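You operate a simulated robot arm through the tools that you are given. There is no shell and no other tool.

You run a simulated robot arm. Do the job below in one go: nothing can be reset, and whatever is moved stays where it is left.

TASK
Strap the short load over two edge guards until the window shows green.

The check looks at the end state, three seconds after you hand in, the way a careful person would. Anything else that was tipped, shoved, dropped, spilled or broken makes it a failure.

THE ROBOT
A 6-joint arm with a two-finger gripper, fixed in place. Base frame: the origin is on the floor under the middle of its stand, x ahead of it, y to its left, z up; the work surface is at about z = 420. Units: mm, rad, N and s.
It reaches about 1637 mm from its shoulder. Its first joint turns from -2.897 to 2.897 rad. Payload 3.43 kg.
The tool frame sits at the grasp point between the pads (the TCP): z along the fingers, y along the line on which they close. The tips reach 20 mm beyond it. The gripper opens to 190 mm; its body begins 248 mm behind the TCP.
Orientation is that of the tool frame in the base frame, as a unit quaternion [x, y, z, w]. With the fingers straight down and closing along the base's y, the tool's x points along the base's -x, its y along +y and its z along -z.

THE INTERFACE
- The arm moves only by the tool arm_command. Its argument "moves" is a list of rows, each a list of 3 entries, a list of its own where there are three numbers: the shift along the tool's x, y, z in units of 30 mm (1.0 is 30 mm), then the turn, a rotation vector about the tool's x, y, z in units of 8 degrees (1.0 is 8 degrees), then the opening in per cent of the stroke, from 0 (shut) to 100 (fully open). In form: [[[tx, ty, tz], [wx, wy, wz], fingers], ...]. A call has 1 to 20 rows; each row shifts and turns the commanded pose from where the row before left it, along the tool's axes as they then stand. A call with a number of a shift or a turn outside -1 to 1 is refused whole. A row lasts 0.2 s, in which the tool goes at most 50 mm and 0.15 rad; a call with a longer step from one row to the next is refused whole, and so is a gripper value outside its range. Where a pose cannot be reached the arm comes as near as it can. A force on the tool above 90 N (or 10 N above the force at the start of the call, whichever is more), or a blocked arm, ends the call early, and 0.2 s more pass. Each finger travels about 45 mm/s and halts on what it meets, pressing with about 37 N; the grip force reading is that of the motor and also rises with nothing between the fingers. The clock runs only during rows and for 0.2 s after the last one: add rows that do not move to give the fingers time. It gives the time, the measured TCP pose, the force on the tool (base axes), the opening and the grip force at its end, in the units of the frame above (readings bear some noise), with the torque about the TCP (base axes, N m) and any sound that the robot's microphone picked up.
- Cameras (640 x 400 px; columns grow to the right, rows downward): "scene" is fixed at [42.4, 502.5, 1142.9]; the picture's right is [-0.18, -0.98, 0.00], its down [-0.40, 0.07, -0.91] and it looks along [0.90, -0.17, -0.41] (base axes); focal length 290 px, centre (320, 200). "wrist" rides on the gripper at [70, -8, -288] in the tool frame; the picture's right is [0.12, 0.99, 0.00], its down [-0.96, 0.11, -0.25] and it looks along [-0.25, 0.03, 0.97] (tool axes); focal length 261 px, centre (320, 200). There is no depth. A picture from a camera that has moved, and an enlarged one, comes with that camera's place and axes in the base frame and with its lens. The place of the scene camera against the robot may be out by one fixed shift of up to 12 mm in any direction.
- snapshot(camera): a new picture of that camera. No time passes.
- lift_body(by): slides the trunk up (or, below 0, down) by that many mm; the arm rides with it, the base frame stays. It gives what a move gives, with no picture.
- close_up(camera, box): a new picture of the part [left, top, right, bottom] of that camera's present view, enlarged. No time passes.
- job_done(): hands the job in; it is judged then, once.

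Nothing tells you positions but the pictures and the camera data. Unless the task says otherwise, let go and move clear before handing in.

The tools are called after "Emit:" as a command line: name --argument value ..., lists and objects as JSON in quotes. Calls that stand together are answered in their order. arm_command: Moves the arm, as the interface text tells. Its arguments: {"type":"object","properties":{"moves":{"type":"array"}},"required":["moves"]} The other tools are called the same way: lift_body (by) moves the trunk up or down; snapshot (camera) takes a picture; close_up (camera, box) takes an enlarged picture of a part of a camera's view; job_done () hands the job in.

At the start:

```text
clock: 0.0
ee_pos: [710.3, 47.5, 1080.5]
tool_rot: [0.001, 1.0, 0.0, -0.001]
contact_force: [-0.7, 0.5, -0.2]
wrist_torque: [0.0, -0.02, -0.01]
finger_gap: 190.0
finger_force: 0.1
trunk travel left (down, up): [-150.0, 90.0]
```

scene: 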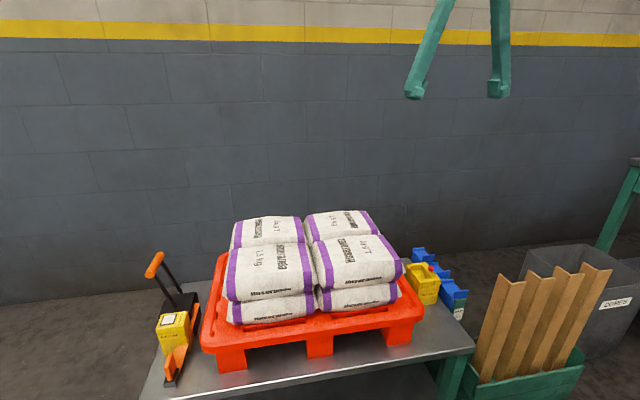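
wrist: 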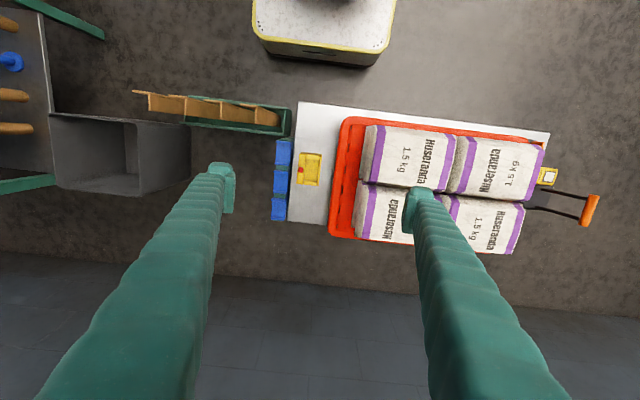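

I see a pallet with white sacks on a bench, a yellow device on each side (maybe strap tools), a rack of cardboard edge guards to the right, and blue bins. I will look closer at each item before moving anything.

Emit:
close_up --camera "scene" --box '[130, 190, 290, 400]'

Emit:
close_up --camera "scene" --box '[380, 230, 500, 330]'

Emit:
close_up --camera "scene" --box '[430, 220, 640, 400]'

Emit:
close_up --camera "scene" --box '[190, 190, 440, 380]'

Emit:
close_up --camera "wrist" --box '[250, 80, 350, 240]'

Emit:
close_up --camera "wrist" --box '[330, 80, 620, 270]'

Emit:
close_up --camera "wrist" --box '[0, 0, 300, 220]'

```text
1.90 times, centred on (210, 295) of scene
camera zoom: at [42.4, 502.5, 1142.9], right [-0.18, -0.98, 0.0], down [-0.4, 0.07, -0.91], along [0.9, -0.17, -0.41], focal length 552 px, centre (530, 19)
```

zoom: 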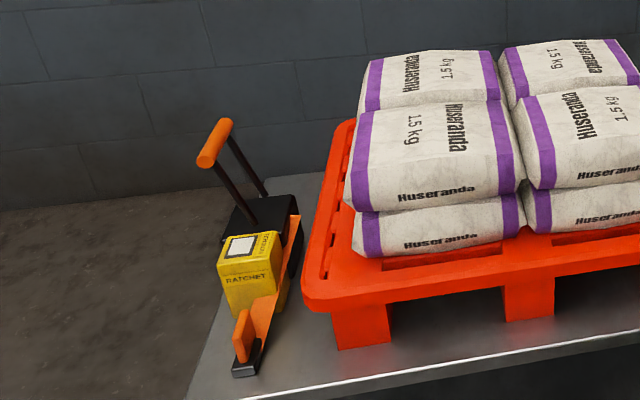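

```text
4.00 times, centred on (440, 280) of scene
camera zoom: at [42.4, 502.5, 1142.9], right [-0.18, -0.98, 0.0], down [-0.4, 0.07, -0.91], along [0.9, -0.17, -0.41], focal length 1160 px, centre (-160, -120)
```

zoom: 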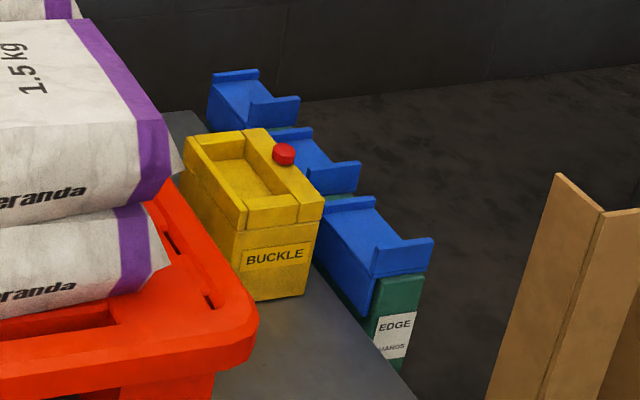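

```text
2.22 times, centred on (535, 310) of scene
camera zoom: at [42.4, 502.5, 1142.9], right [-0.18, -0.98, 0.0], down [-0.4, 0.07, -0.91], along [0.9, -0.17, -0.41], focal length 644 px, centre (-158, -44)
```

zoom: 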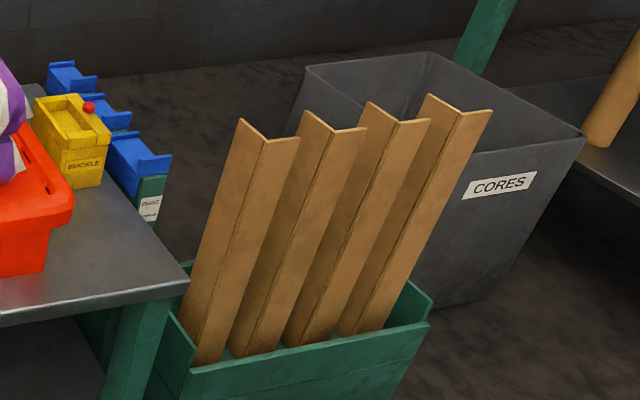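

```text
2.11 times, centred on (315, 285) of scene
camera zoom: at [42.4, 502.5, 1142.9], right [-0.18, -0.98, 0.0], down [-0.4, 0.07, -0.91], along [0.9, -0.17, -0.41], focal length 610 px, centre (330, 21)
```

zoom: 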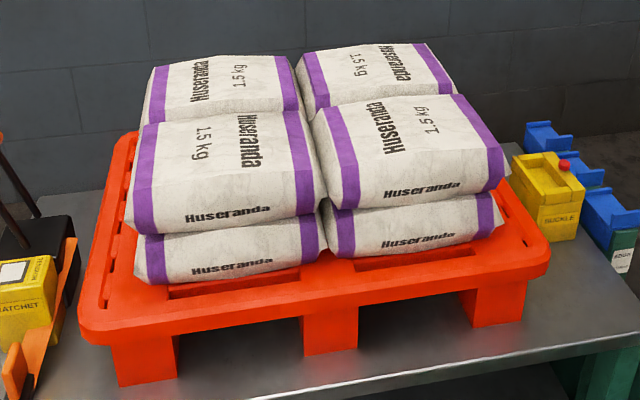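

```text
2.50 times, centred on (300, 160) of wrist
camera zoom: at [640.1, 39.0, 1366.8], right [-0.12, 0.99, 0.0], down [0.96, 0.11, 0.25], along [0.25, 0.03, -0.97], focal length 652 px, centre (370, 300)
```

zoom: 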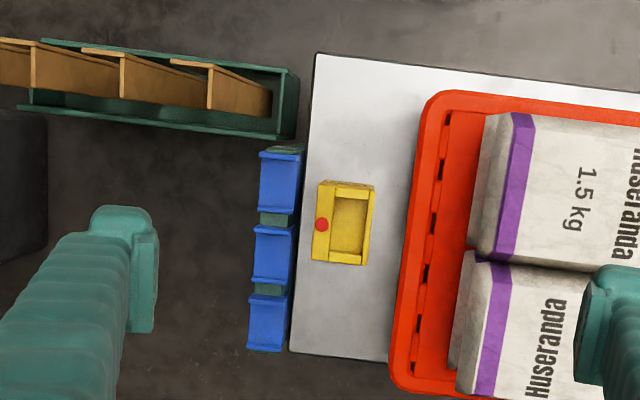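

```text
2.11 times, centred on (475, 175) of wrist
camera zoom: at [640.1, 39.0, 1366.8], right [-0.12, 0.99, 0.0], down [0.96, 0.11, 0.25], along [0.25, 0.03, -0.97], focal length 549 px, centre (-6, 253)
```

zoom: 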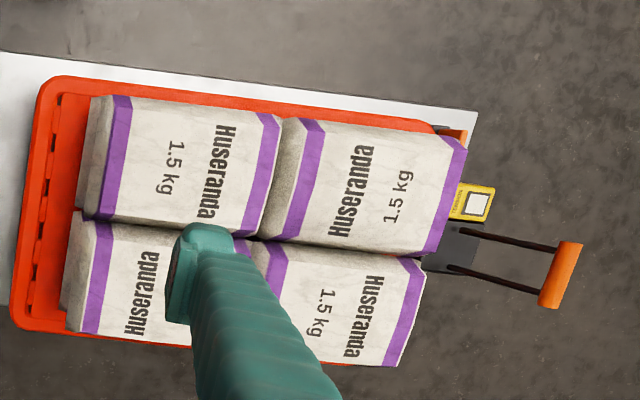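

```text
1.82 times, centred on (150, 110) of wrist
camera zoom: at [640.1, 39.0, 1366.8], right [-0.12, 0.99, 0.0], down [0.96, 0.11, 0.25], along [0.25, 0.03, -0.97], focal length 474 px, centre (629, 364)
```

zoom: 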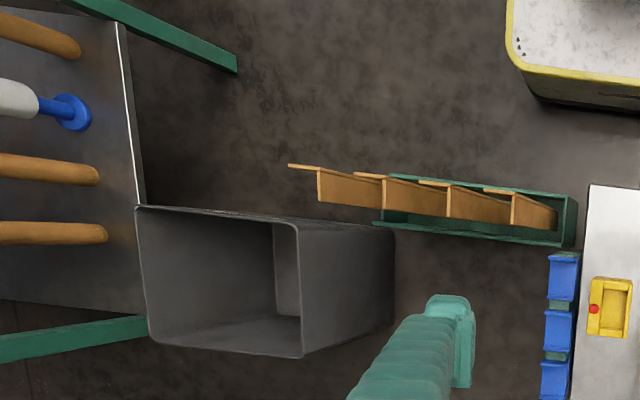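

The pallet of sacks lies along y on the bench. A yellow buckle is near (755, 17), a yellow ratchet near (685, 800), and three blue guards hang in a green holder marked "EDGE GUARDS" beside the bench. I'll move the arm high up to look at the ratchet end more closely.

Emit:
arm_command --moves '[[[0.3, 1, 0], [0, 0, 0], 100], [[0.3, 1, 0], [0, 0, 0], 100], [[0.3, 1, 0], [0, 0, 0], 100], [[0.3, 1, 0], [0, 0, 0], 100], [[0.3, 1, 0], [0, 0, 0], 100], [[0.3, 1, 0], [0, 0, 0], 100], [[0.3, 1, 0], [0, 0, 0], 100], [[0.3, 1, 0], [0, 0, 0], 100], [[0.3, 1, 0], [0, 0, 0], 100], [[0.3, 1, 0], [0, 0, 0], 100], [[0, 1, 0], [0, 0, 0], 100], [[0, 1, 0], [0, 0, 0], 100], [[0, 1, 0], [0, 0, 0], 100], [[0, 1, 0], [0, 0, 0], 100], [[0, 1, 0], [0, 0, 0], 100], [[0, 1, 0], [0, 0, 0], 100], [[0, 1, 0], [0, 0, 0], 100], [[0, 1, 0], [0, 0, 0], 100], [[0, 0, 0], [0, 0, 0], 100], [[0, 0, 0], [0, 0, 0], 100]]'

Emit:
snapshot --camera "wrist"

Emit:
snapshot --camera "scene"

```text
clock: 4.2
ee_pos: [621.6, 588.8, 1080.5]
tool_rot: [0.0, 1.0, 0.0, 0.001]
contact_force: [0.2, -0.7, -0.6]
wrist_torque: [0.03, 0.0, 0.01]
finger_gap: 189.8
finger_force: 0.0
trunk travel left (down, up): [-150.0, 90.0]
```

```text
taken
camera wrist: at [551.3, 580.4, 1366.9], right [-0.12, 0.99, 0.0], down [0.96, 0.11, 0.25], along [0.25, 0.03, -0.97], focal length 261 px, centre (320, 200)
```

wrist: 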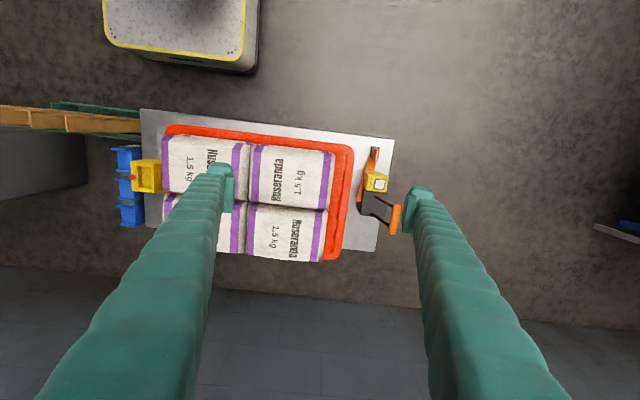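

```text
taken
```

scene: 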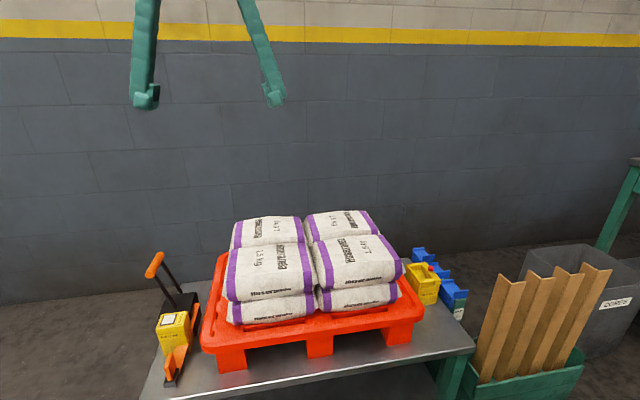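

The arm is now above the bench's left half and the ratchet shows clearly between the fingers. I'll zoom in on it and on the other parts from this angle.

Emit:
close_up --camera "wrist" --box '[330, 130, 426, 250]'

Emit:
close_up --camera "wrist" --box '[100, 90, 260, 240]'

Emit:
close_up --camera "wrist" --box '[560, 180, 640, 280]'

Emit:
close_up --camera "scene" --box '[140, 240, 220, 390]'

```text
3.33 times, centred on (378, 190) of wrist
camera zoom: at [551.3, 580.4, 1366.9], right [-0.12, 0.99, 0.0], down [0.96, 0.11, 0.25], along [0.25, 0.03, -0.97], focal length 869 px, centre (127, 233)
```

zoom: 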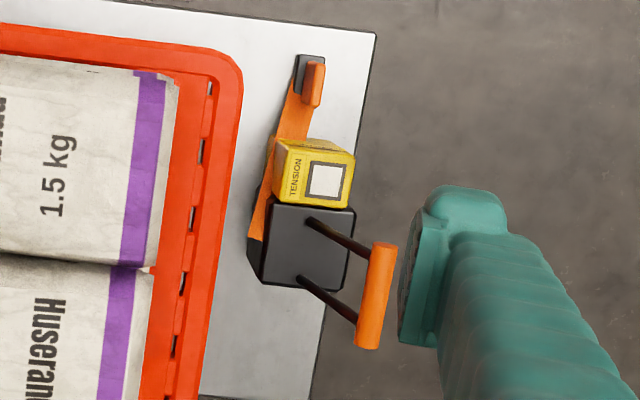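

```text
2.67 times, centred on (180, 165) of wrist
camera zoom: at [551.3, 580.4, 1366.9], right [-0.12, 0.99, 0.0], down [0.96, 0.11, 0.25], along [0.25, 0.03, -0.97], focal length 695 px, centre (693, 293)
```

zoom: 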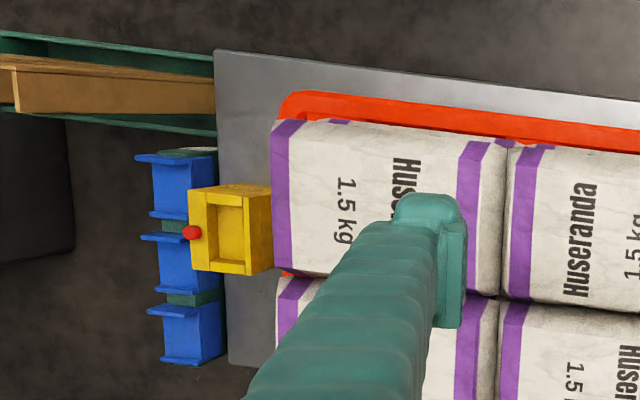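

```text
4.00 times, centred on (600, 230) of wrist
camera zoom: at [551.3, 580.4, 1366.9], right [-0.12, 0.99, 0.0], down [0.96, 0.11, 0.25], along [0.25, 0.03, -0.97], focal length 1043 px, centre (-800, 80)
```

zoom: 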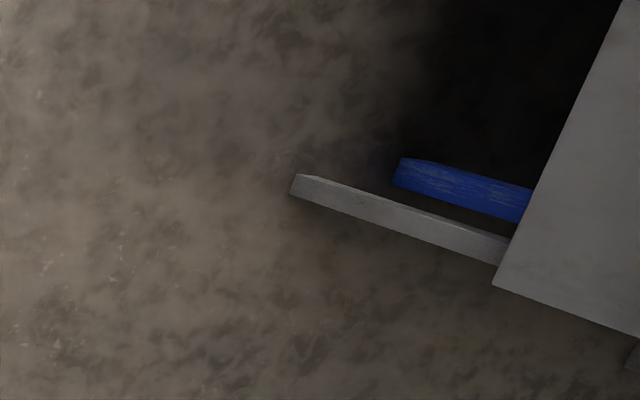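

```text
2.67 times, centred on (180, 315) of scene
camera zoom: at [42.4, 502.5, 1142.9], right [-0.18, -0.98, 0.0], down [-0.4, 0.07, -0.91], along [0.9, -0.17, -0.41], focal length 773 px, centre (693, -107)
```

zoom: 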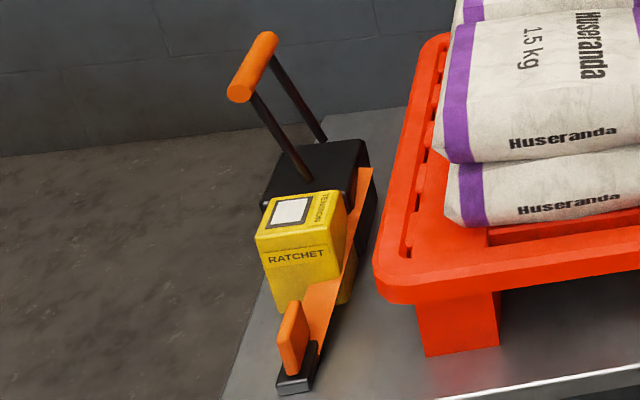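

The ratchet has a black box with a U-shaped pump handle whose orange grip is near (762, 822, 658). An orange strap runs from it to a black tongue with an upright orange tab near (593, 781). I'll go lower and closer over the ratchet to measure it.

Emit:
arm_command --moves '[[[0, 1, 1], [0, 0, 0], 100], [[0, 1, 1], [0, 0, 0], 100], [[0, 1, 1], [0, 0, 0], 100], [[0, 1, 1], [0, 0, 0], 100], [[0, 1, 1], [0, 0, 0], 100], [[0, 0, 1], [0, 0, 0], 100], [[0, 0, 1], [0, 0, 0], 100], [[0, 0, 0], [0, 0, 0], 100]]'

Emit:
snapshot --camera "wrist"

Emit:
close_up --camera "wrist" --box '[260, 90, 420, 220]'

```text
clock: 6.0
ee_pos: [622.6, 738.0, 869.6]
tool_rot: [0.0, 1.0, 0.001, 0.0]
contact_force: [0.2, 0.6, 0.1]
wrist_torque: [0.01, 0.05, 0.0]
finger_gap: 190.2
finger_force: 0.0
trunk travel left (down, up): [-150.0, 90.0]
```

```text
taken
camera wrist: at [551.9, 728.0, 1156.0], right [-0.12, 0.99, 0.0], down [0.96, 0.11, 0.25], along [0.25, 0.03, -0.97], focal length 261 px, centre (320, 200)
```

wrist: 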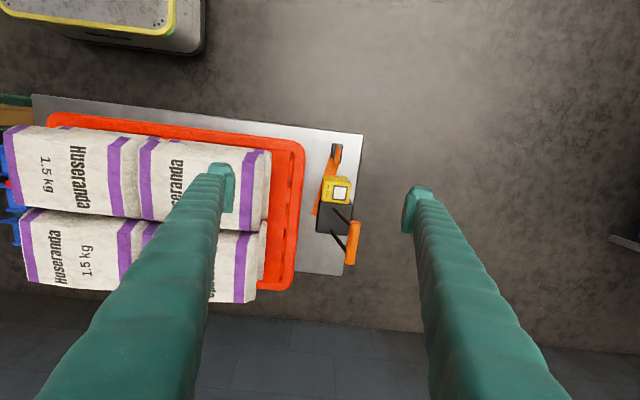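

```text
3.08 times, centred on (340, 155) of wrist
camera zoom: at [551.9, 728.0, 1156.0], right [-0.12, 0.99, 0.0], down [0.96, 0.11, 0.25], along [0.25, 0.03, -0.97], focal length 802 px, centre (258, 338)
```

zoom: 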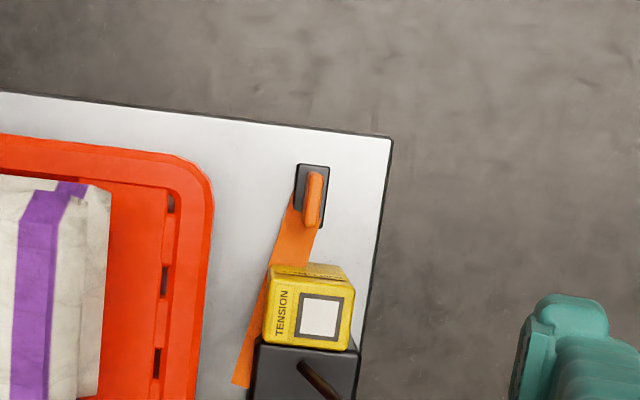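

The tongue plate is near (602, 782) on the bench, with its tab standing up on it. I'll zoom further from both cameras to measure the tab.

Emit:
close_up --camera "scene" --box '[150, 335, 200, 395]'

Emit:
close_up --camera "wrist" --box '[305, 130, 355, 190]'

Emit:
close_up --camera "wrist" --box '[300, 170, 370, 280]'

Emit:
close_up --camera "scene" --box '[140, 245, 215, 330]'

```text
6.67 times, centred on (175, 365) of scene
camera zoom: at [42.4, 502.5, 1142.9], right [-0.18, -0.98, 0.0], down [-0.4, 0.07, -0.91], along [0.9, -0.17, -0.41], focal length 1933 px, centre (1287, -900)
```

zoom: 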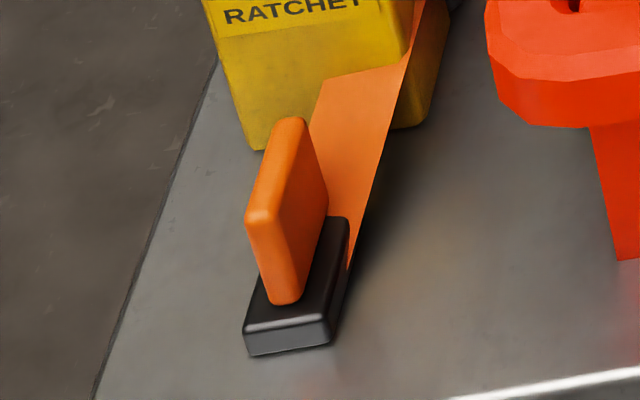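

```text
6.67 times, centred on (330, 160) of wrist
camera zoom: at [551.9, 728.0, 1156.0], right [-0.12, 0.99, 0.0], down [0.96, 0.11, 0.25], along [0.25, 0.03, -0.97], focal length 1738 px, centre (253, 467)
```

zoom: 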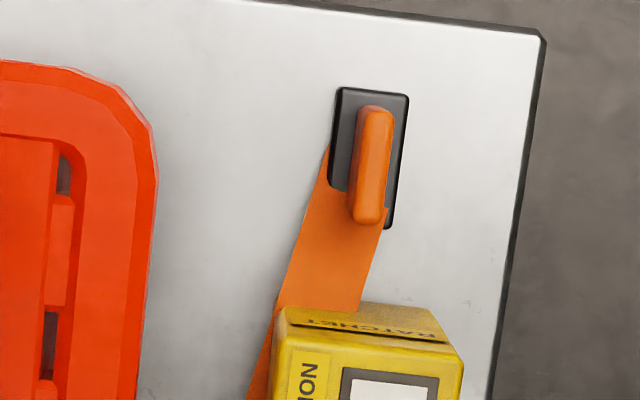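

```text
3.64 times, centred on (335, 225) of wrist
camera zoom: at [551.9, 728.0, 1156.0], right [-0.12, 0.99, 0.0], down [0.96, 0.11, 0.25], along [0.25, 0.03, -0.97], focal length 948 px, centre (266, 109)
```

zoom: 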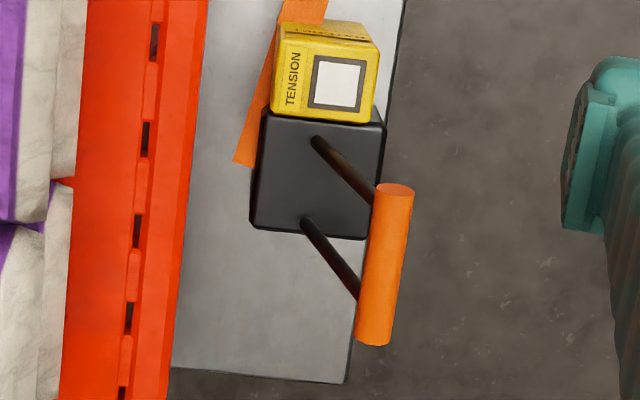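

```text
4.71 times, centred on (178, 288) of scene
camera zoom: at [42.4, 502.5, 1142.9], right [-0.18, -0.98, 0.0], down [-0.4, 0.07, -0.91], along [0.9, -0.17, -0.41], focal length 1364 px, centre (991, -212)
```

zoom: 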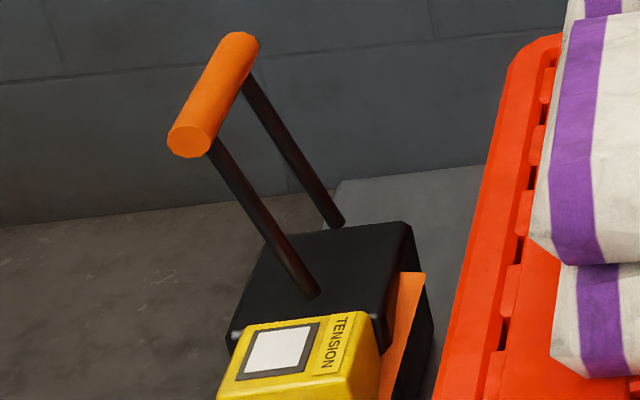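

The tongue plate is 54 × 28 mm centred at about (601, 780), with a 14 mm thick tab up to z≈483, and the strap leaves the ratchet near (755, 737, 515). Next I'll travel back high to inspect the buckle and the blue guards.

Emit:
arm_command --moves '[[[0, -1, 0], [0, 0, 0], 100], [[0, -1, 0], [0, 0, 0], 100], [[0, -1, 0], [0, 0, 0], 100], [[0, -1, 0], [0, 0, 0], 100], [[0, -1, 0], [0, 0, 0], 100], [[0, -1, 0], [0, 0, 0], 100], [[0, -1, 0], [0, 0, 0], 100], [[0, -1, 0], [0, 0, 0], 100], [[0, -1, 0], [0, 0, 0], 100], [[0, -1, 0], [0, 0, 0], 100], [[0, -1, 0], [0, 0, 0], 100], [[0, -1, 0], [0, 0, 0], 100], [[0, -1, 0], [0, 0, 0], 100], [[0, -1, 0], [0, 0, 0], 100], [[0, -1, 0], [0, 0, 0], 100], [[0, -1, 0], [0, 0, 0], 100], [[0, -1, 0], [0, 0, 0], 100], [[0, -1, 0], [0, 0, 0], 100], [[0, -1, 0], [0, 0, 0], 100], [[0, -1, 0], [0, 0, 0], 100]]'

Emit:
arm_command --moves '[[[0, -1, 0], [0, 0, 0], 100], [[0, -1, 0], [0, 0, 0], 100], [[0, -1, 0], [0, 0, 0], 100], [[0, -1, 0], [0, 0, 0], 100], [[0, 0, 0], [0, 0, 0], 100]]'

Emit:
snapshot --camera "wrist"

Emit:
close_up --camera "wrist" --box '[220, 120, 420, 260]'

```text
clock: 10.2
ee_pos: [619.4, 138.4, 870.1]
tool_rot: [0.0, 1.0, -0.001, 0.0]
contact_force: [0.1, -0.1, 0.3]
wrist_torque: [-0.07, 0.04, -0.04]
finger_gap: 190.1
finger_force: 0.1
trunk travel left (down, up): [-150.0, 90.0]
```

```text
clock: 11.4
ee_pos: [618.4, 18.2, 870.3]
tool_rot: [0.0, 1.0, 0.0, 0.0]
contact_force: [-0.1, 0.1, 0.0]
wrist_torque: [0.0, -0.03, -0.01]
finger_gap: 190.1
finger_force: 0.2
trunk travel left (down, up): [-150.0, 90.0]
```

```text
taken
camera wrist: at [549.4, 9.4, 1155.6], right [-0.12, 0.99, 0.0], down [0.96, 0.11, 0.25], along [0.25, 0.03, -0.97], focal length 261 px, centre (320, 200)
```

wrist: 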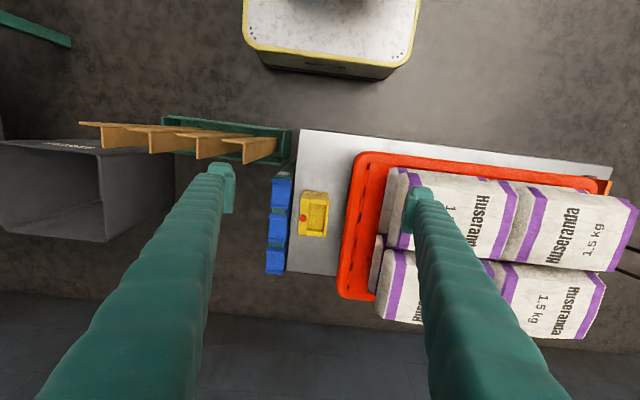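

```text
2.86 times, centred on (320, 190) of wrist
camera zoom: at [549.4, 9.4, 1155.6], right [-0.12, 0.99, 0.0], down [0.96, 0.11, 0.25], along [0.25, 0.03, -0.97], focal length 745 px, centre (320, 229)
```

zoom: 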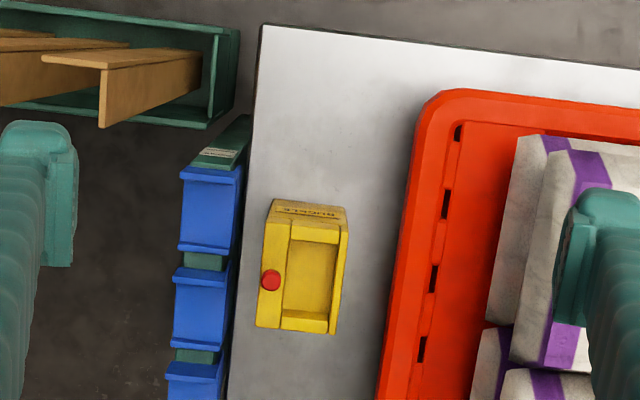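

The buckle's recess opens upward with a red button on its −y side, and the blue guards sit in a row at the bench's end. I'll go lower for more detail.

Emit:
arm_command --moves '[[[0.5, -0.5, 1], [0, 0, 0], 100], [[0.5, -0.5, 1], [0, 0, 0], 100], [[0.5, -0.5, 1], [0, 0, 0], 100], [[0.5, -0.5, 1], [0, 0, 0], 100], [[0.5, 0, 1], [0, 0, 0], 100], [[0, 0, 0], [0, 0, 0], 100]]'

Emit:
snapshot --camera "wrist"

Emit:
close_up --camera "wrist" --box '[250, 140, 410, 270]'

Emit:
close_up --camera "scene" --box '[400, 235, 480, 325]'

```text
clock: 12.8
ee_pos: [544.8, -41.7, 719.4]
tool_rot: [0.0, 1.0, 0.0, 0.0]
contact_force: [0.0, 0.1, 0.4]
wrist_torque: [0.04, -0.02, 0.03]
finger_gap: 189.9
finger_force: 0.2
trunk travel left (down, up): [-150.0, 90.0]
```

```text
taken
camera wrist: at [473.8, -49.4, 1005.7], right [-0.12, 0.99, 0.0], down [0.96, 0.11, 0.25], along [0.25, 0.03, -0.97], focal length 261 px, centre (320, 200)
```

wrist: 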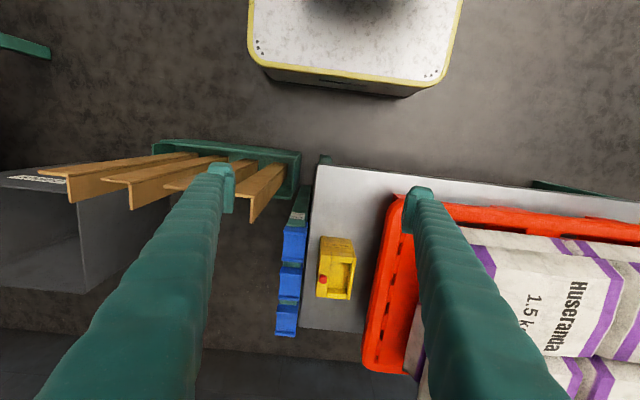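

```text
3.08 times, centred on (330, 205) of wrist
camera zoom: at [473.8, -49.4, 1005.7], right [-0.12, 0.99, 0.0], down [0.96, 0.11, 0.25], along [0.25, 0.03, -0.97], focal length 802 px, centre (289, 185)
```

zoom: 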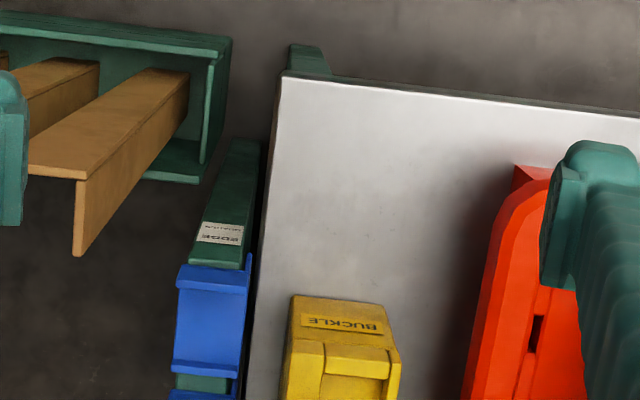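

```text
4.44 times, centred on (440, 280) of scene
camera zoom: at [42.4, 502.5, 1142.9], right [-0.18, -0.98, 0.0], down [-0.4, 0.07, -0.91], along [0.9, -0.17, -0.41], focal length 1289 px, centre (-213, -156)
```

zoom: 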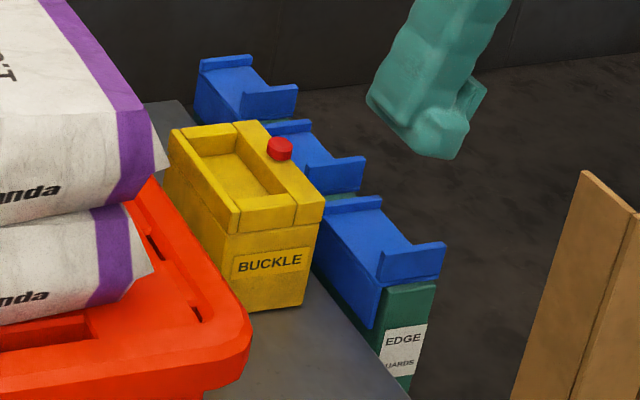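

I now see each guard is an L with two upright ribs on its top face, hanging over a green rail at the bench end. I'll zoom in on the guards and the buckle.

Emit:
close_up --camera "wrist" --box '[265, 210, 375, 345]'

Emit:
close_up --camera "scene" --box '[415, 240, 475, 325]'

```text
2.96 times, centred on (320, 278) of wrist
camera zoom: at [473.8, -49.4, 1005.7], right [-0.12, 0.99, 0.0], down [0.96, 0.11, 0.25], along [0.25, 0.03, -0.97], focal length 772 px, centre (320, -30)
```

zoom: 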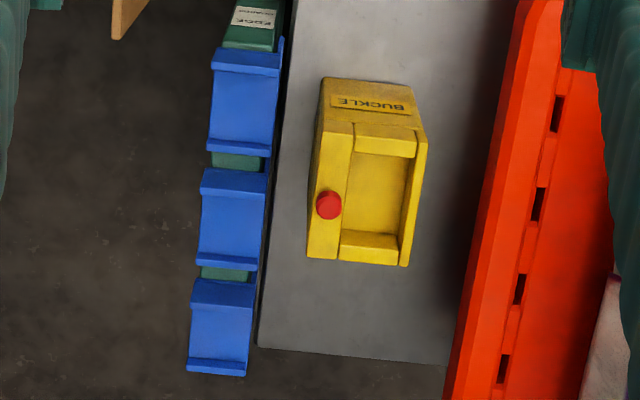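

```text
4.71 times, centred on (445, 282) of scene
camera zoom: at [42.4, 502.5, 1142.9], right [-0.18, -0.98, 0.0], down [-0.4, 0.07, -0.91], along [0.9, -0.17, -0.41], focal length 1364 px, centre (-268, -188)
```

zoom: 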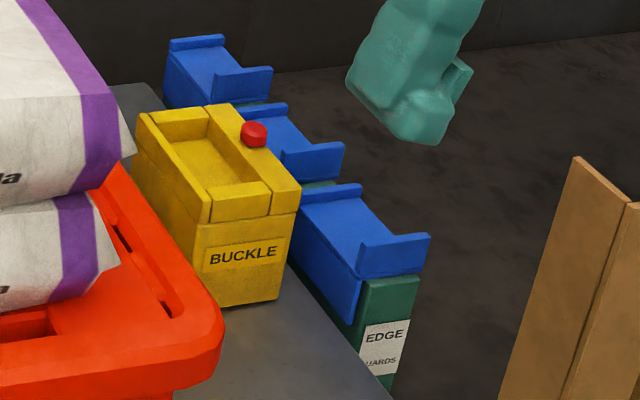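

The guards' ribs top out near z≈500, and guard 1 spans about x 669–746, y −100…−55. The buckle's recess is about x 727–802, y 5–48, with its rim near z≈513. Next I'll look at the sack ends where the guards must sit.

Emit:
close_up --camera "scene" --box '[215, 200, 325, 340]'

Emit:
close_up --camera "scene" --box '[305, 200, 425, 340]'

Emit:
arm_command --moves '[[[0, -0.5, -1], [0, 0, 0], 100], [[-1, -0.5, -0.5], [0, 0, 0], 100], [[-1, -0.5, 0], [0, 0, 0], 100], [[-1, -0.5, 0], [0, 0, 0], 100], [[-1, -0.5, 0], [0, 0, 0], 100], [[-1, -0.5, 0], [0, 0, 0], 100], [[-1, -0.5, 0], [0, 0, 0], 100], [[-1, -0.5, 0], [0, 0, 0], 100], [[-1, -0.5, 0], [0, 0, 0], 100], [[0, 0, 0], [0, 0, 0], 100]]'

Emit:
snapshot --camera "wrist"

```text
2.86 times, centred on (270, 270) of scene
camera zoom: at [42.4, 502.5, 1142.9], right [-0.18, -0.98, 0.0], down [-0.4, 0.07, -0.91], along [0.9, -0.17, -0.41], focal length 828 px, centre (463, 0)
```

zoom: 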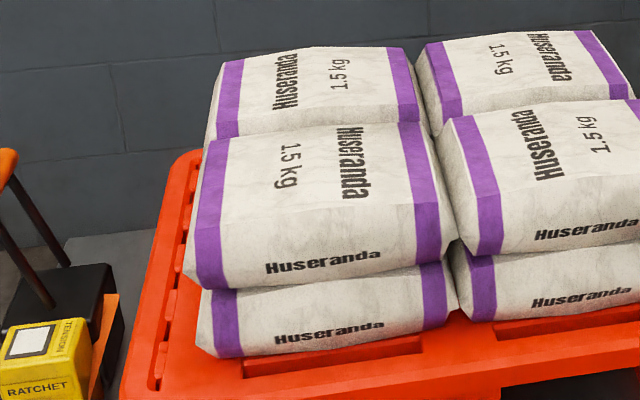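

```text
2.86 times, centred on (365, 270) of scene
camera zoom: at [42.4, 502.5, 1142.9], right [-0.18, -0.98, 0.0], down [-0.4, 0.07, -0.91], along [0.9, -0.17, -0.41], focal length 828 px, centre (191, 0)
```

zoom: 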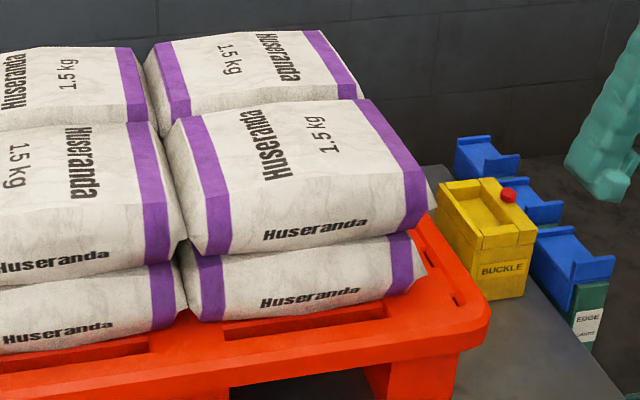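

```text
clock: 15.0
ee_pos: [786.6, -175.8, 766.5]
tool_rot: [0.0, 1.0, 0.0, 0.0]
contact_force: [-0.5, 0.6, 0.3]
wrist_torque: [-0.01, 0.03, 0.02]
finger_gap: 190.3
finger_force: 0.0
trunk travel left (down, up): [-150.0, 90.0]
```

```text
taken
camera wrist: at [716.2, -185.3, 1051.8], right [-0.12, 0.99, 0.0], down [0.96, 0.11, 0.25], along [0.25, 0.03, -0.97], focal length 261 px, centre (320, 200)
```

wrist: 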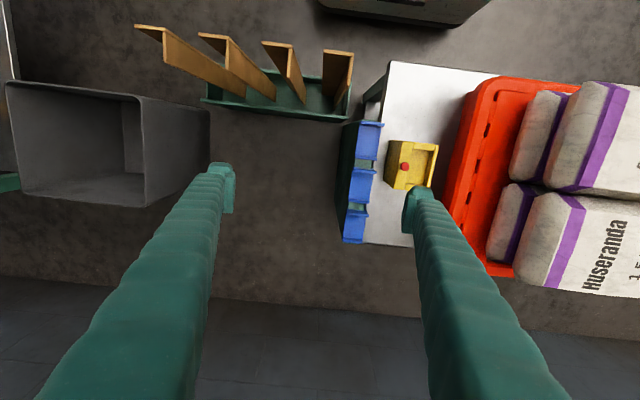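

I'll tilt the gripper about 40° toward +y so the wrist camera looks at the −y end of the sacks.

Emit:
arm_command --moves '[[[0, 0, 0], [-1, 0, 0], 100], [[0, 0, 0], [-1, 0, 0], 100], [[0, 0, 0], [-1, 0, 0], 100], [[0, 0, 0], [-1, 0, 0], 100], [[0, 0, 0], [-1, 0, 0], 100], [[0, 0, 0], [0, 0, 0], 100]]'

Emit:
snapshot --camera "wrist"

Emit:
snapshot --camera "scene"

```text
clock: 16.4
ee_pos: [785.0, -179.0, 765.9]
tool_rot: [0.0, 0.939, 0.343, 0.0]
contact_force: [-0.1, -1.0, -0.4]
wrist_torque: [0.03, -0.02, -0.04]
finger_gap: 190.0
finger_force: 0.0
trunk travel left (down, up): [-150.0, 90.0]
```

```text
taken
camera wrist: at [714.6, -369.4, 978.3], right [-0.12, 0.76, 0.64], down [0.96, -0.07, 0.26], along [0.25, 0.65, -0.72], focal length 261 px, centre (320, 200)
```

wrist: 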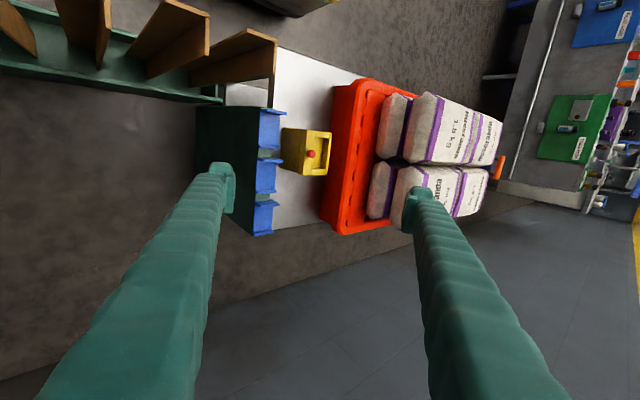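

```text
taken
```

scene: 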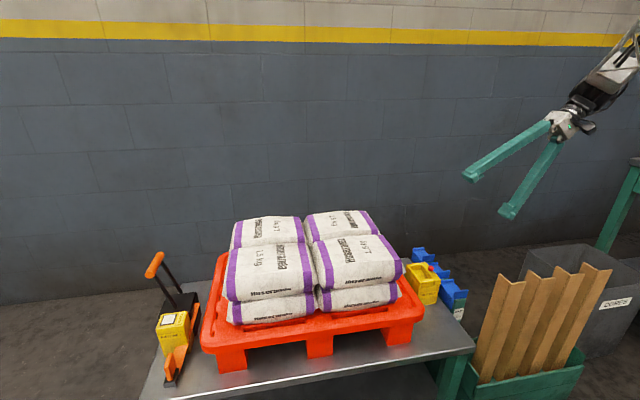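

Emit:
close_up --camera "wrist" --box '[240, 70, 400, 250]'

Emit:
close_up --camera "wrist" --box '[360, 80, 520, 220]'

Emit:
close_up --camera "wrist" --box '[195, 95, 345, 240]'

Emit:
close_up --camera "wrist" --box '[480, 0, 640, 230]'

Emit:
close_up --camera "scene" --box '[450, 100, 580, 230]'

```text
2.22 times, centred on (320, 160) of wrist
camera zoom: at [714.6, -369.4, 978.3], right [-0.12, 0.76, 0.64], down [0.96, -0.07, 0.26], along [0.25, 0.65, -0.72], focal length 579 px, centre (320, 289)
```

zoom: 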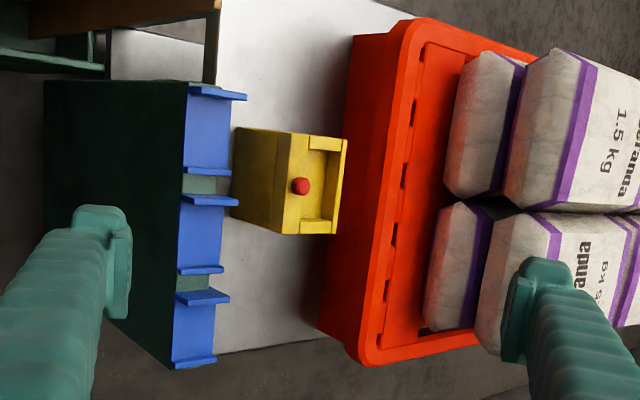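

```text
2.86 times, centred on (440, 150) of wrist
camera zoom: at [714.6, -369.4, 978.3], right [-0.12, 0.76, 0.64], down [0.96, -0.07, 0.26], along [0.25, 0.65, -0.72], focal length 745 px, centre (-23, 343)
```

zoom: 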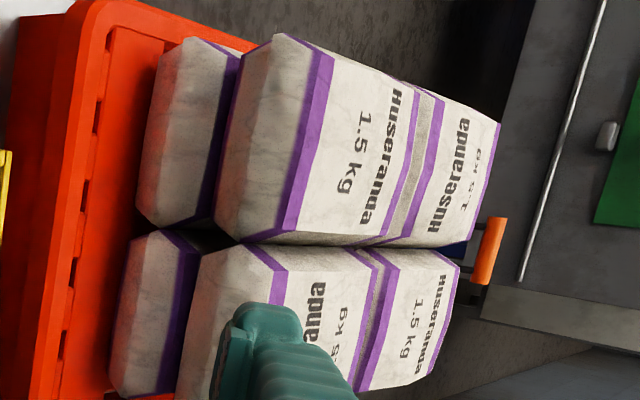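

```text
2.76 times, centred on (270, 168) of wrist
camera zoom: at [714.6, -369.4, 978.3], right [-0.12, 0.76, 0.64], down [0.96, -0.07, 0.26], along [0.25, 0.65, -0.72], focal length 719 px, centre (458, 290)
```

zoom: 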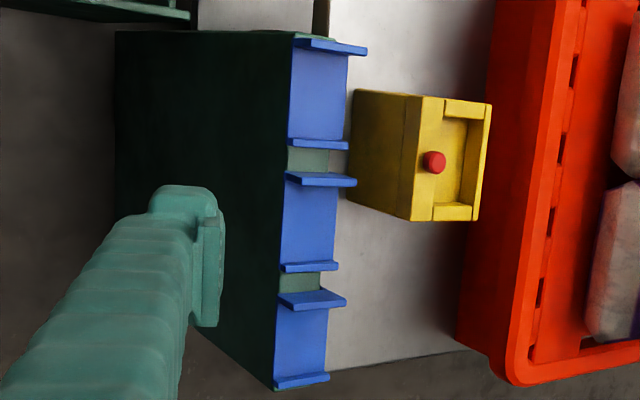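

```text
1.74 times, centred on (560, 115) of wrist
camera zoom: at [714.6, -369.4, 978.3], right [-0.12, 0.76, 0.64], down [0.96, -0.07, 0.26], along [0.25, 0.65, -0.72], focal length 453 px, centre (-97, 348)
```

zoom: 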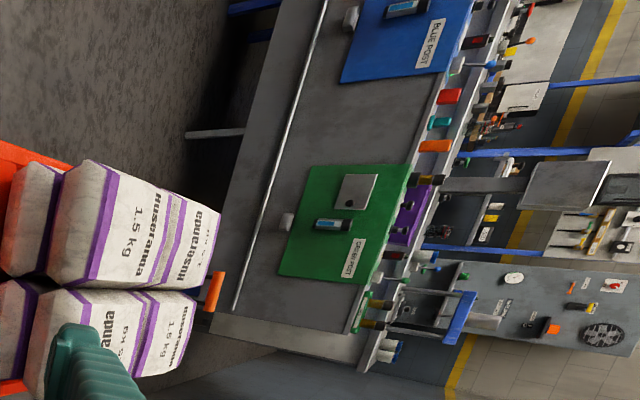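

```text
3.08 times, centred on (515, 165) of scene
camera zoom: at [42.4, 502.5, 1142.9], right [-0.18, -0.98, 0.0], down [-0.4, 0.07, -0.91], along [0.9, -0.17, -0.41], focal length 892 px, centre (-280, 308)
```

zoom: 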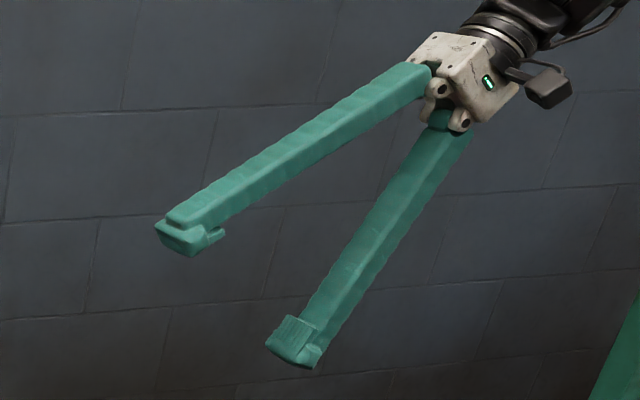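

The wrist shows the sack ends are wedge-shaped: the top edge is near y≈190, bulging out to about y≈160 at mid-height. I'll zoom into both ends in the scene view to get the profile.

Emit:
close_up --camera "scene" --box '[365, 215, 420, 320]'

Emit:
close_up --camera "scene" --box '[215, 210, 265, 335]'

Emit:
close_up --camera "wrist" --box '[365, 80, 445, 225]'

```text
3.81 times, centred on (392, 268) of scene
camera zoom: at [42.4, 502.5, 1142.9], right [-0.18, -0.98, 0.0], down [-0.4, 0.07, -0.91], along [0.9, -0.17, -0.41], focal length 1104 px, centre (44, -57)
```

zoom: 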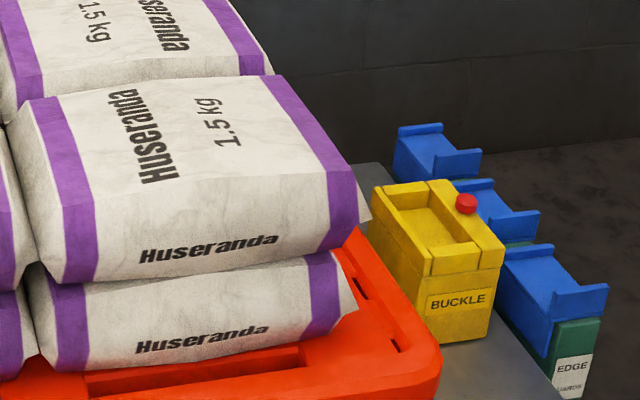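

```text
3.20 times, centred on (240, 272) of scene
camera zoom: at [42.4, 502.5, 1142.9], right [-0.18, -0.98, 0.0], down [-0.4, 0.07, -0.91], along [0.9, -0.17, -0.41], focal length 928 px, centre (576, -32)
```

zoom: 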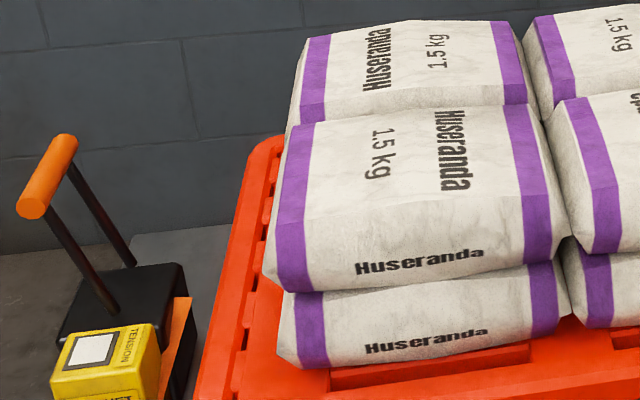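

```text
2.76 times, centred on (405, 152) of wrist
camera zoom: at [714.6, -369.4, 978.3], right [-0.12, 0.76, 0.64], down [0.96, -0.07, 0.26], along [0.25, 0.65, -0.72], focal length 719 px, centre (86, 331)
```

zoom: 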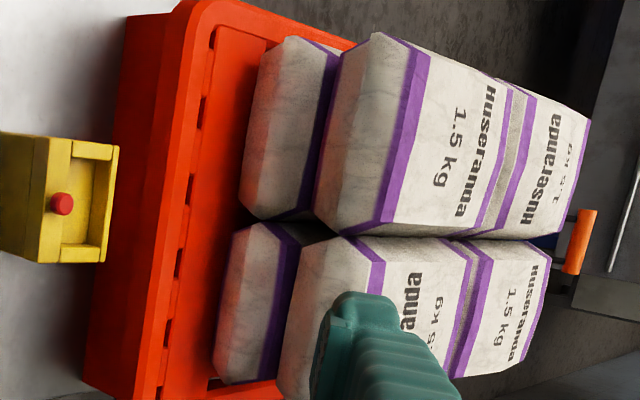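

The sack tops are near z≈690 and the −y top edge is near y≈177. To fix the end profile I'll go upright again and look straight down on that edge.

Emit:
arm_command --moves '[[[0, 0, -1], [1, 0, 0], 100], [[0, 0, -1], [1, 0, 0], 100], [[0, 0, -1], [1, 0, 0], 100], [[0, 0, -1], [1, 0, 0], 100], [[0, 0, -1], [1, 0, 0], 100], [[0.5, 1, 0], [0, 0, 0], 100], [[0.5, 1, 0], [0, 0, 0], 100], [[0.5, 1, 0], [0, 0, 0], 100], [[0, 1, 0], [0, 0, 0], 100], [[0, 1, 0], [0, 0, 0], 100], [[0, 1, 0], [0, 0, 0], 100], [[0, 1, 0], [0, 0, 0], 100], [[0, 1, 0], [0, 0, 0], 100], [[0, 1, 0], [0, 0, 0], 100], [[0, 1, 0], [0, 0, 0], 100], [[0, 1, 0], [0, 0, 0], 100], [[0, 1, 0], [0, 0, 0], 100], [[0, 1, 0], [0, 0, 0], 100], [[0, 0.5, 0], [0, 0, 0], 100], [[0, 0, 0], [0, 0, 0], 100]]'

Emit:
snapshot --camera "wrist"

Emit:
close_up --camera "wrist" --box '[235, 100, 405, 260]'

```text
clock: 20.6
ee_pos: [740.2, 167.7, 901.2]
tool_rot: [-0.001, 1.0, 0.0, 0.0]
contact_force: [-0.5, -0.7, 0.9]
wrist_torque: [0.04, -0.01, 0.01]
finger_gap: 190.0
finger_force: 0.1
trunk travel left (down, up): [-150.0, 90.0]
```

```text
taken
camera wrist: at [670.6, 158.8, 1186.4], right [-0.12, 0.99, 0.0], down [0.96, 0.11, 0.25], along [0.25, 0.03, -0.97], focal length 261 px, centre (320, 200)
```

wrist: 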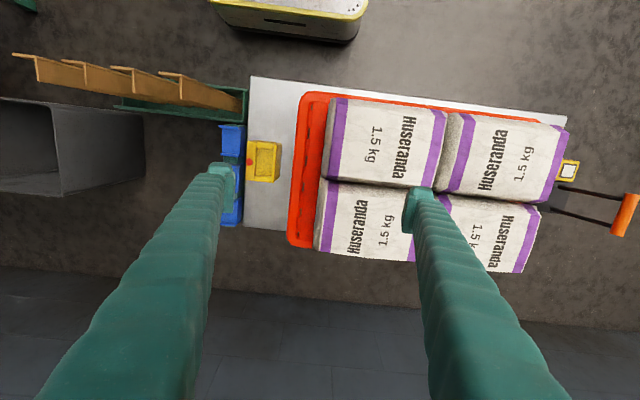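

```text
2.50 times, centred on (320, 180) of wrist
camera zoom: at [670.6, 158.8, 1186.4], right [-0.12, 0.99, 0.0], down [0.96, 0.11, 0.25], along [0.25, 0.03, -0.97], focal length 652 px, centre (320, 250)
```

zoom: 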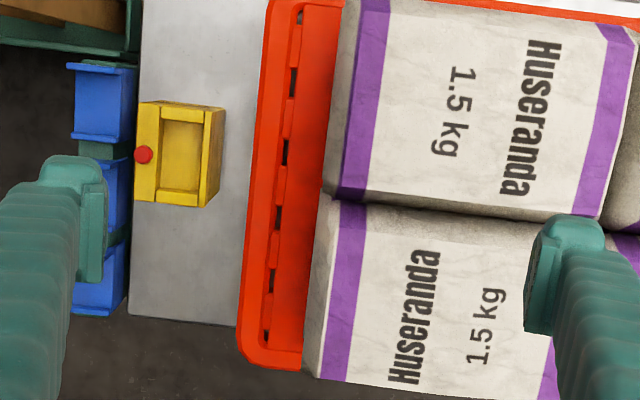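

The −y top edge of the sacks is at about y≈182 (z≈689), bulging to about y≈169 near z≈640, and the gap between the sack rows is at x≈758. Now I'll take close views of the guards to plan the grasp.

Emit:
close_up --camera "scene" --box '[435, 262, 475, 325]'

Emit:
close_up --camera "scene" --box '[405, 240, 445, 285]'

```text
6.35 times, centred on (455, 294) of scene
camera zoom: at [42.4, 502.5, 1142.9], right [-0.18, -0.98, 0.0], down [-0.4, 0.07, -0.91], along [0.9, -0.17, -0.41], focal length 1841 px, centre (-537, -394)
```

zoom: 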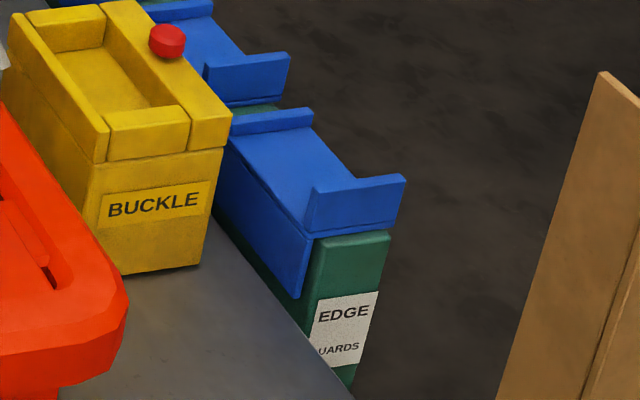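

```text
8.89 times, centred on (425, 262) of scene
camera zoom: at [42.4, 502.5, 1142.9], right [-0.18, -0.98, 0.0], down [-0.4, 0.07, -0.91], along [0.9, -0.17, -0.41], focal length 2577 px, centre (-613, -356)
```

zoom: 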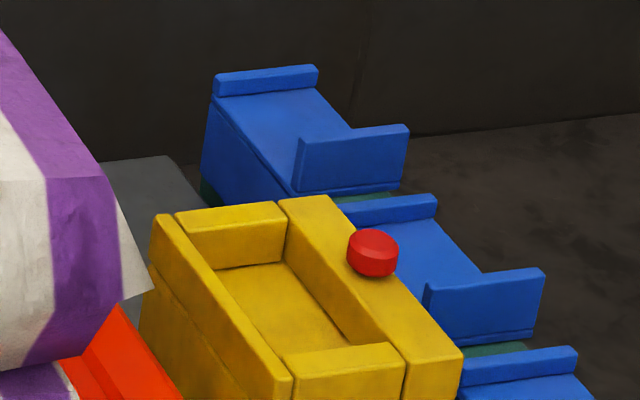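

Each guard is an L about 77 × 45 × 45 mm with a taller lip (top z≈499) at its −x end, which I can pinch with the fingers closing along x. I'll turn the gripper 90° and narrow it, still up high, to check its shape.

Emit:
arm_command --moves '[[[0, 0, 0], [0, 0, 1], 21], [[0, 0, 0], [0, 0, 1], 21], [[0, 0, 0], [0, 0, 1], 21], [[0, 0, 0], [0, 0, 1], 21], [[0, 0, 0], [0, 0, 1], 21], [[0, 0, 0], [0, 0, 1], 21], [[0, 0, 0], [0, 0, 1], 21], [[0, 0, 0], [0, 0, 1], 21], [[0, 0, 0], [0, 0, 1], 21], [[0, 0, 0], [0, 0, 1], 21], [[0, 0, 0], [0, 0, 1], 21], [[0, 0, 0], [0, 0, 0.25], 21], [[0, 0, 0], [0, 0, 0], 21]]'

Emit:
snapshot --camera "scene"

Emit:
snapshot --camera "wrist"

```text
clock: 23.4
ee_pos: [740.3, 167.0, 900.5]
tool_rot: [0.707, 0.707, 0.0, 0.0]
contact_force: [0.5, -0.4, 0.2]
wrist_torque: [-0.01, 0.0, 0.01]
finger_gap: 40.2
finger_force: 0.1
trunk travel left (down, up): [-150.0, 90.0]
```

```text
taken
```

scene: 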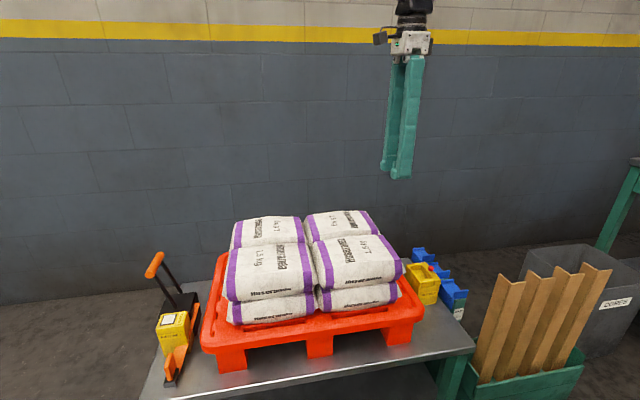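

```text
taken
camera wrist: at [732.4, 237.9, 1186.4], right [0.99, 0.12, 0.0], down [0.11, -0.96, 0.25], along [0.03, -0.25, -0.97], focal length 261 px, centre (320, 200)
```

wrist: 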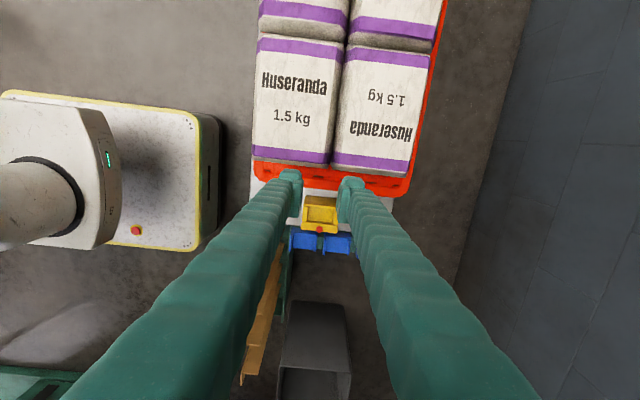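

Emit:
close_up --camera "scene" --box '[365, 40, 435, 190]'

Emit:
close_up --camera "wrist" --box '[260, 150, 380, 270]'

```text
2.67 times, centred on (400, 115) of scene
camera zoom: at [42.4, 502.5, 1142.9], right [-0.18, -0.98, 0.0], down [-0.4, 0.07, -0.91], along [0.9, -0.17, -0.41], focal length 773 px, centre (107, 427)
```

zoom: 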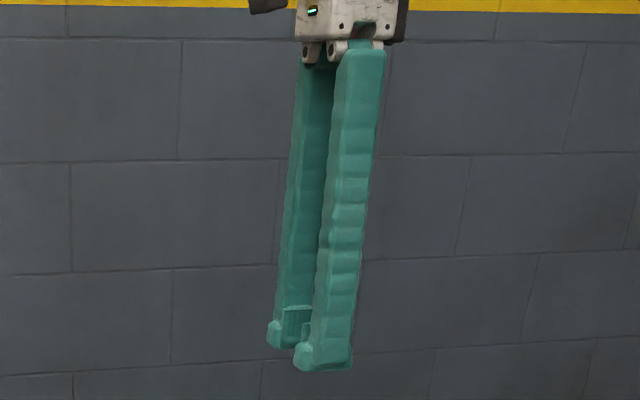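

```text
3.33 times, centred on (320, 210) of wrist
camera zoom: at [732.4, 237.9, 1186.4], right [0.99, 0.12, 0.0], down [0.11, -0.96, 0.25], along [0.03, -0.25, -0.97], focal length 869 px, centre (320, 167)
```

zoom: 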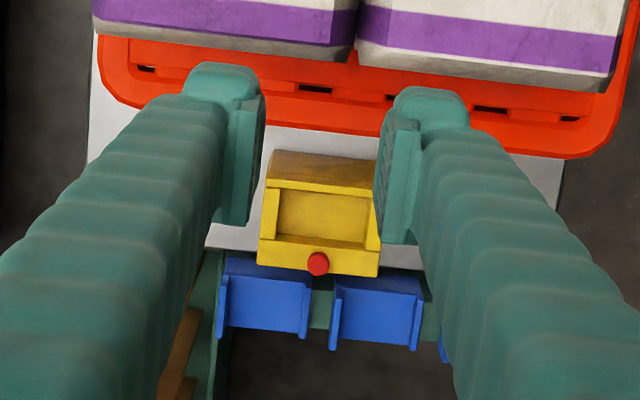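

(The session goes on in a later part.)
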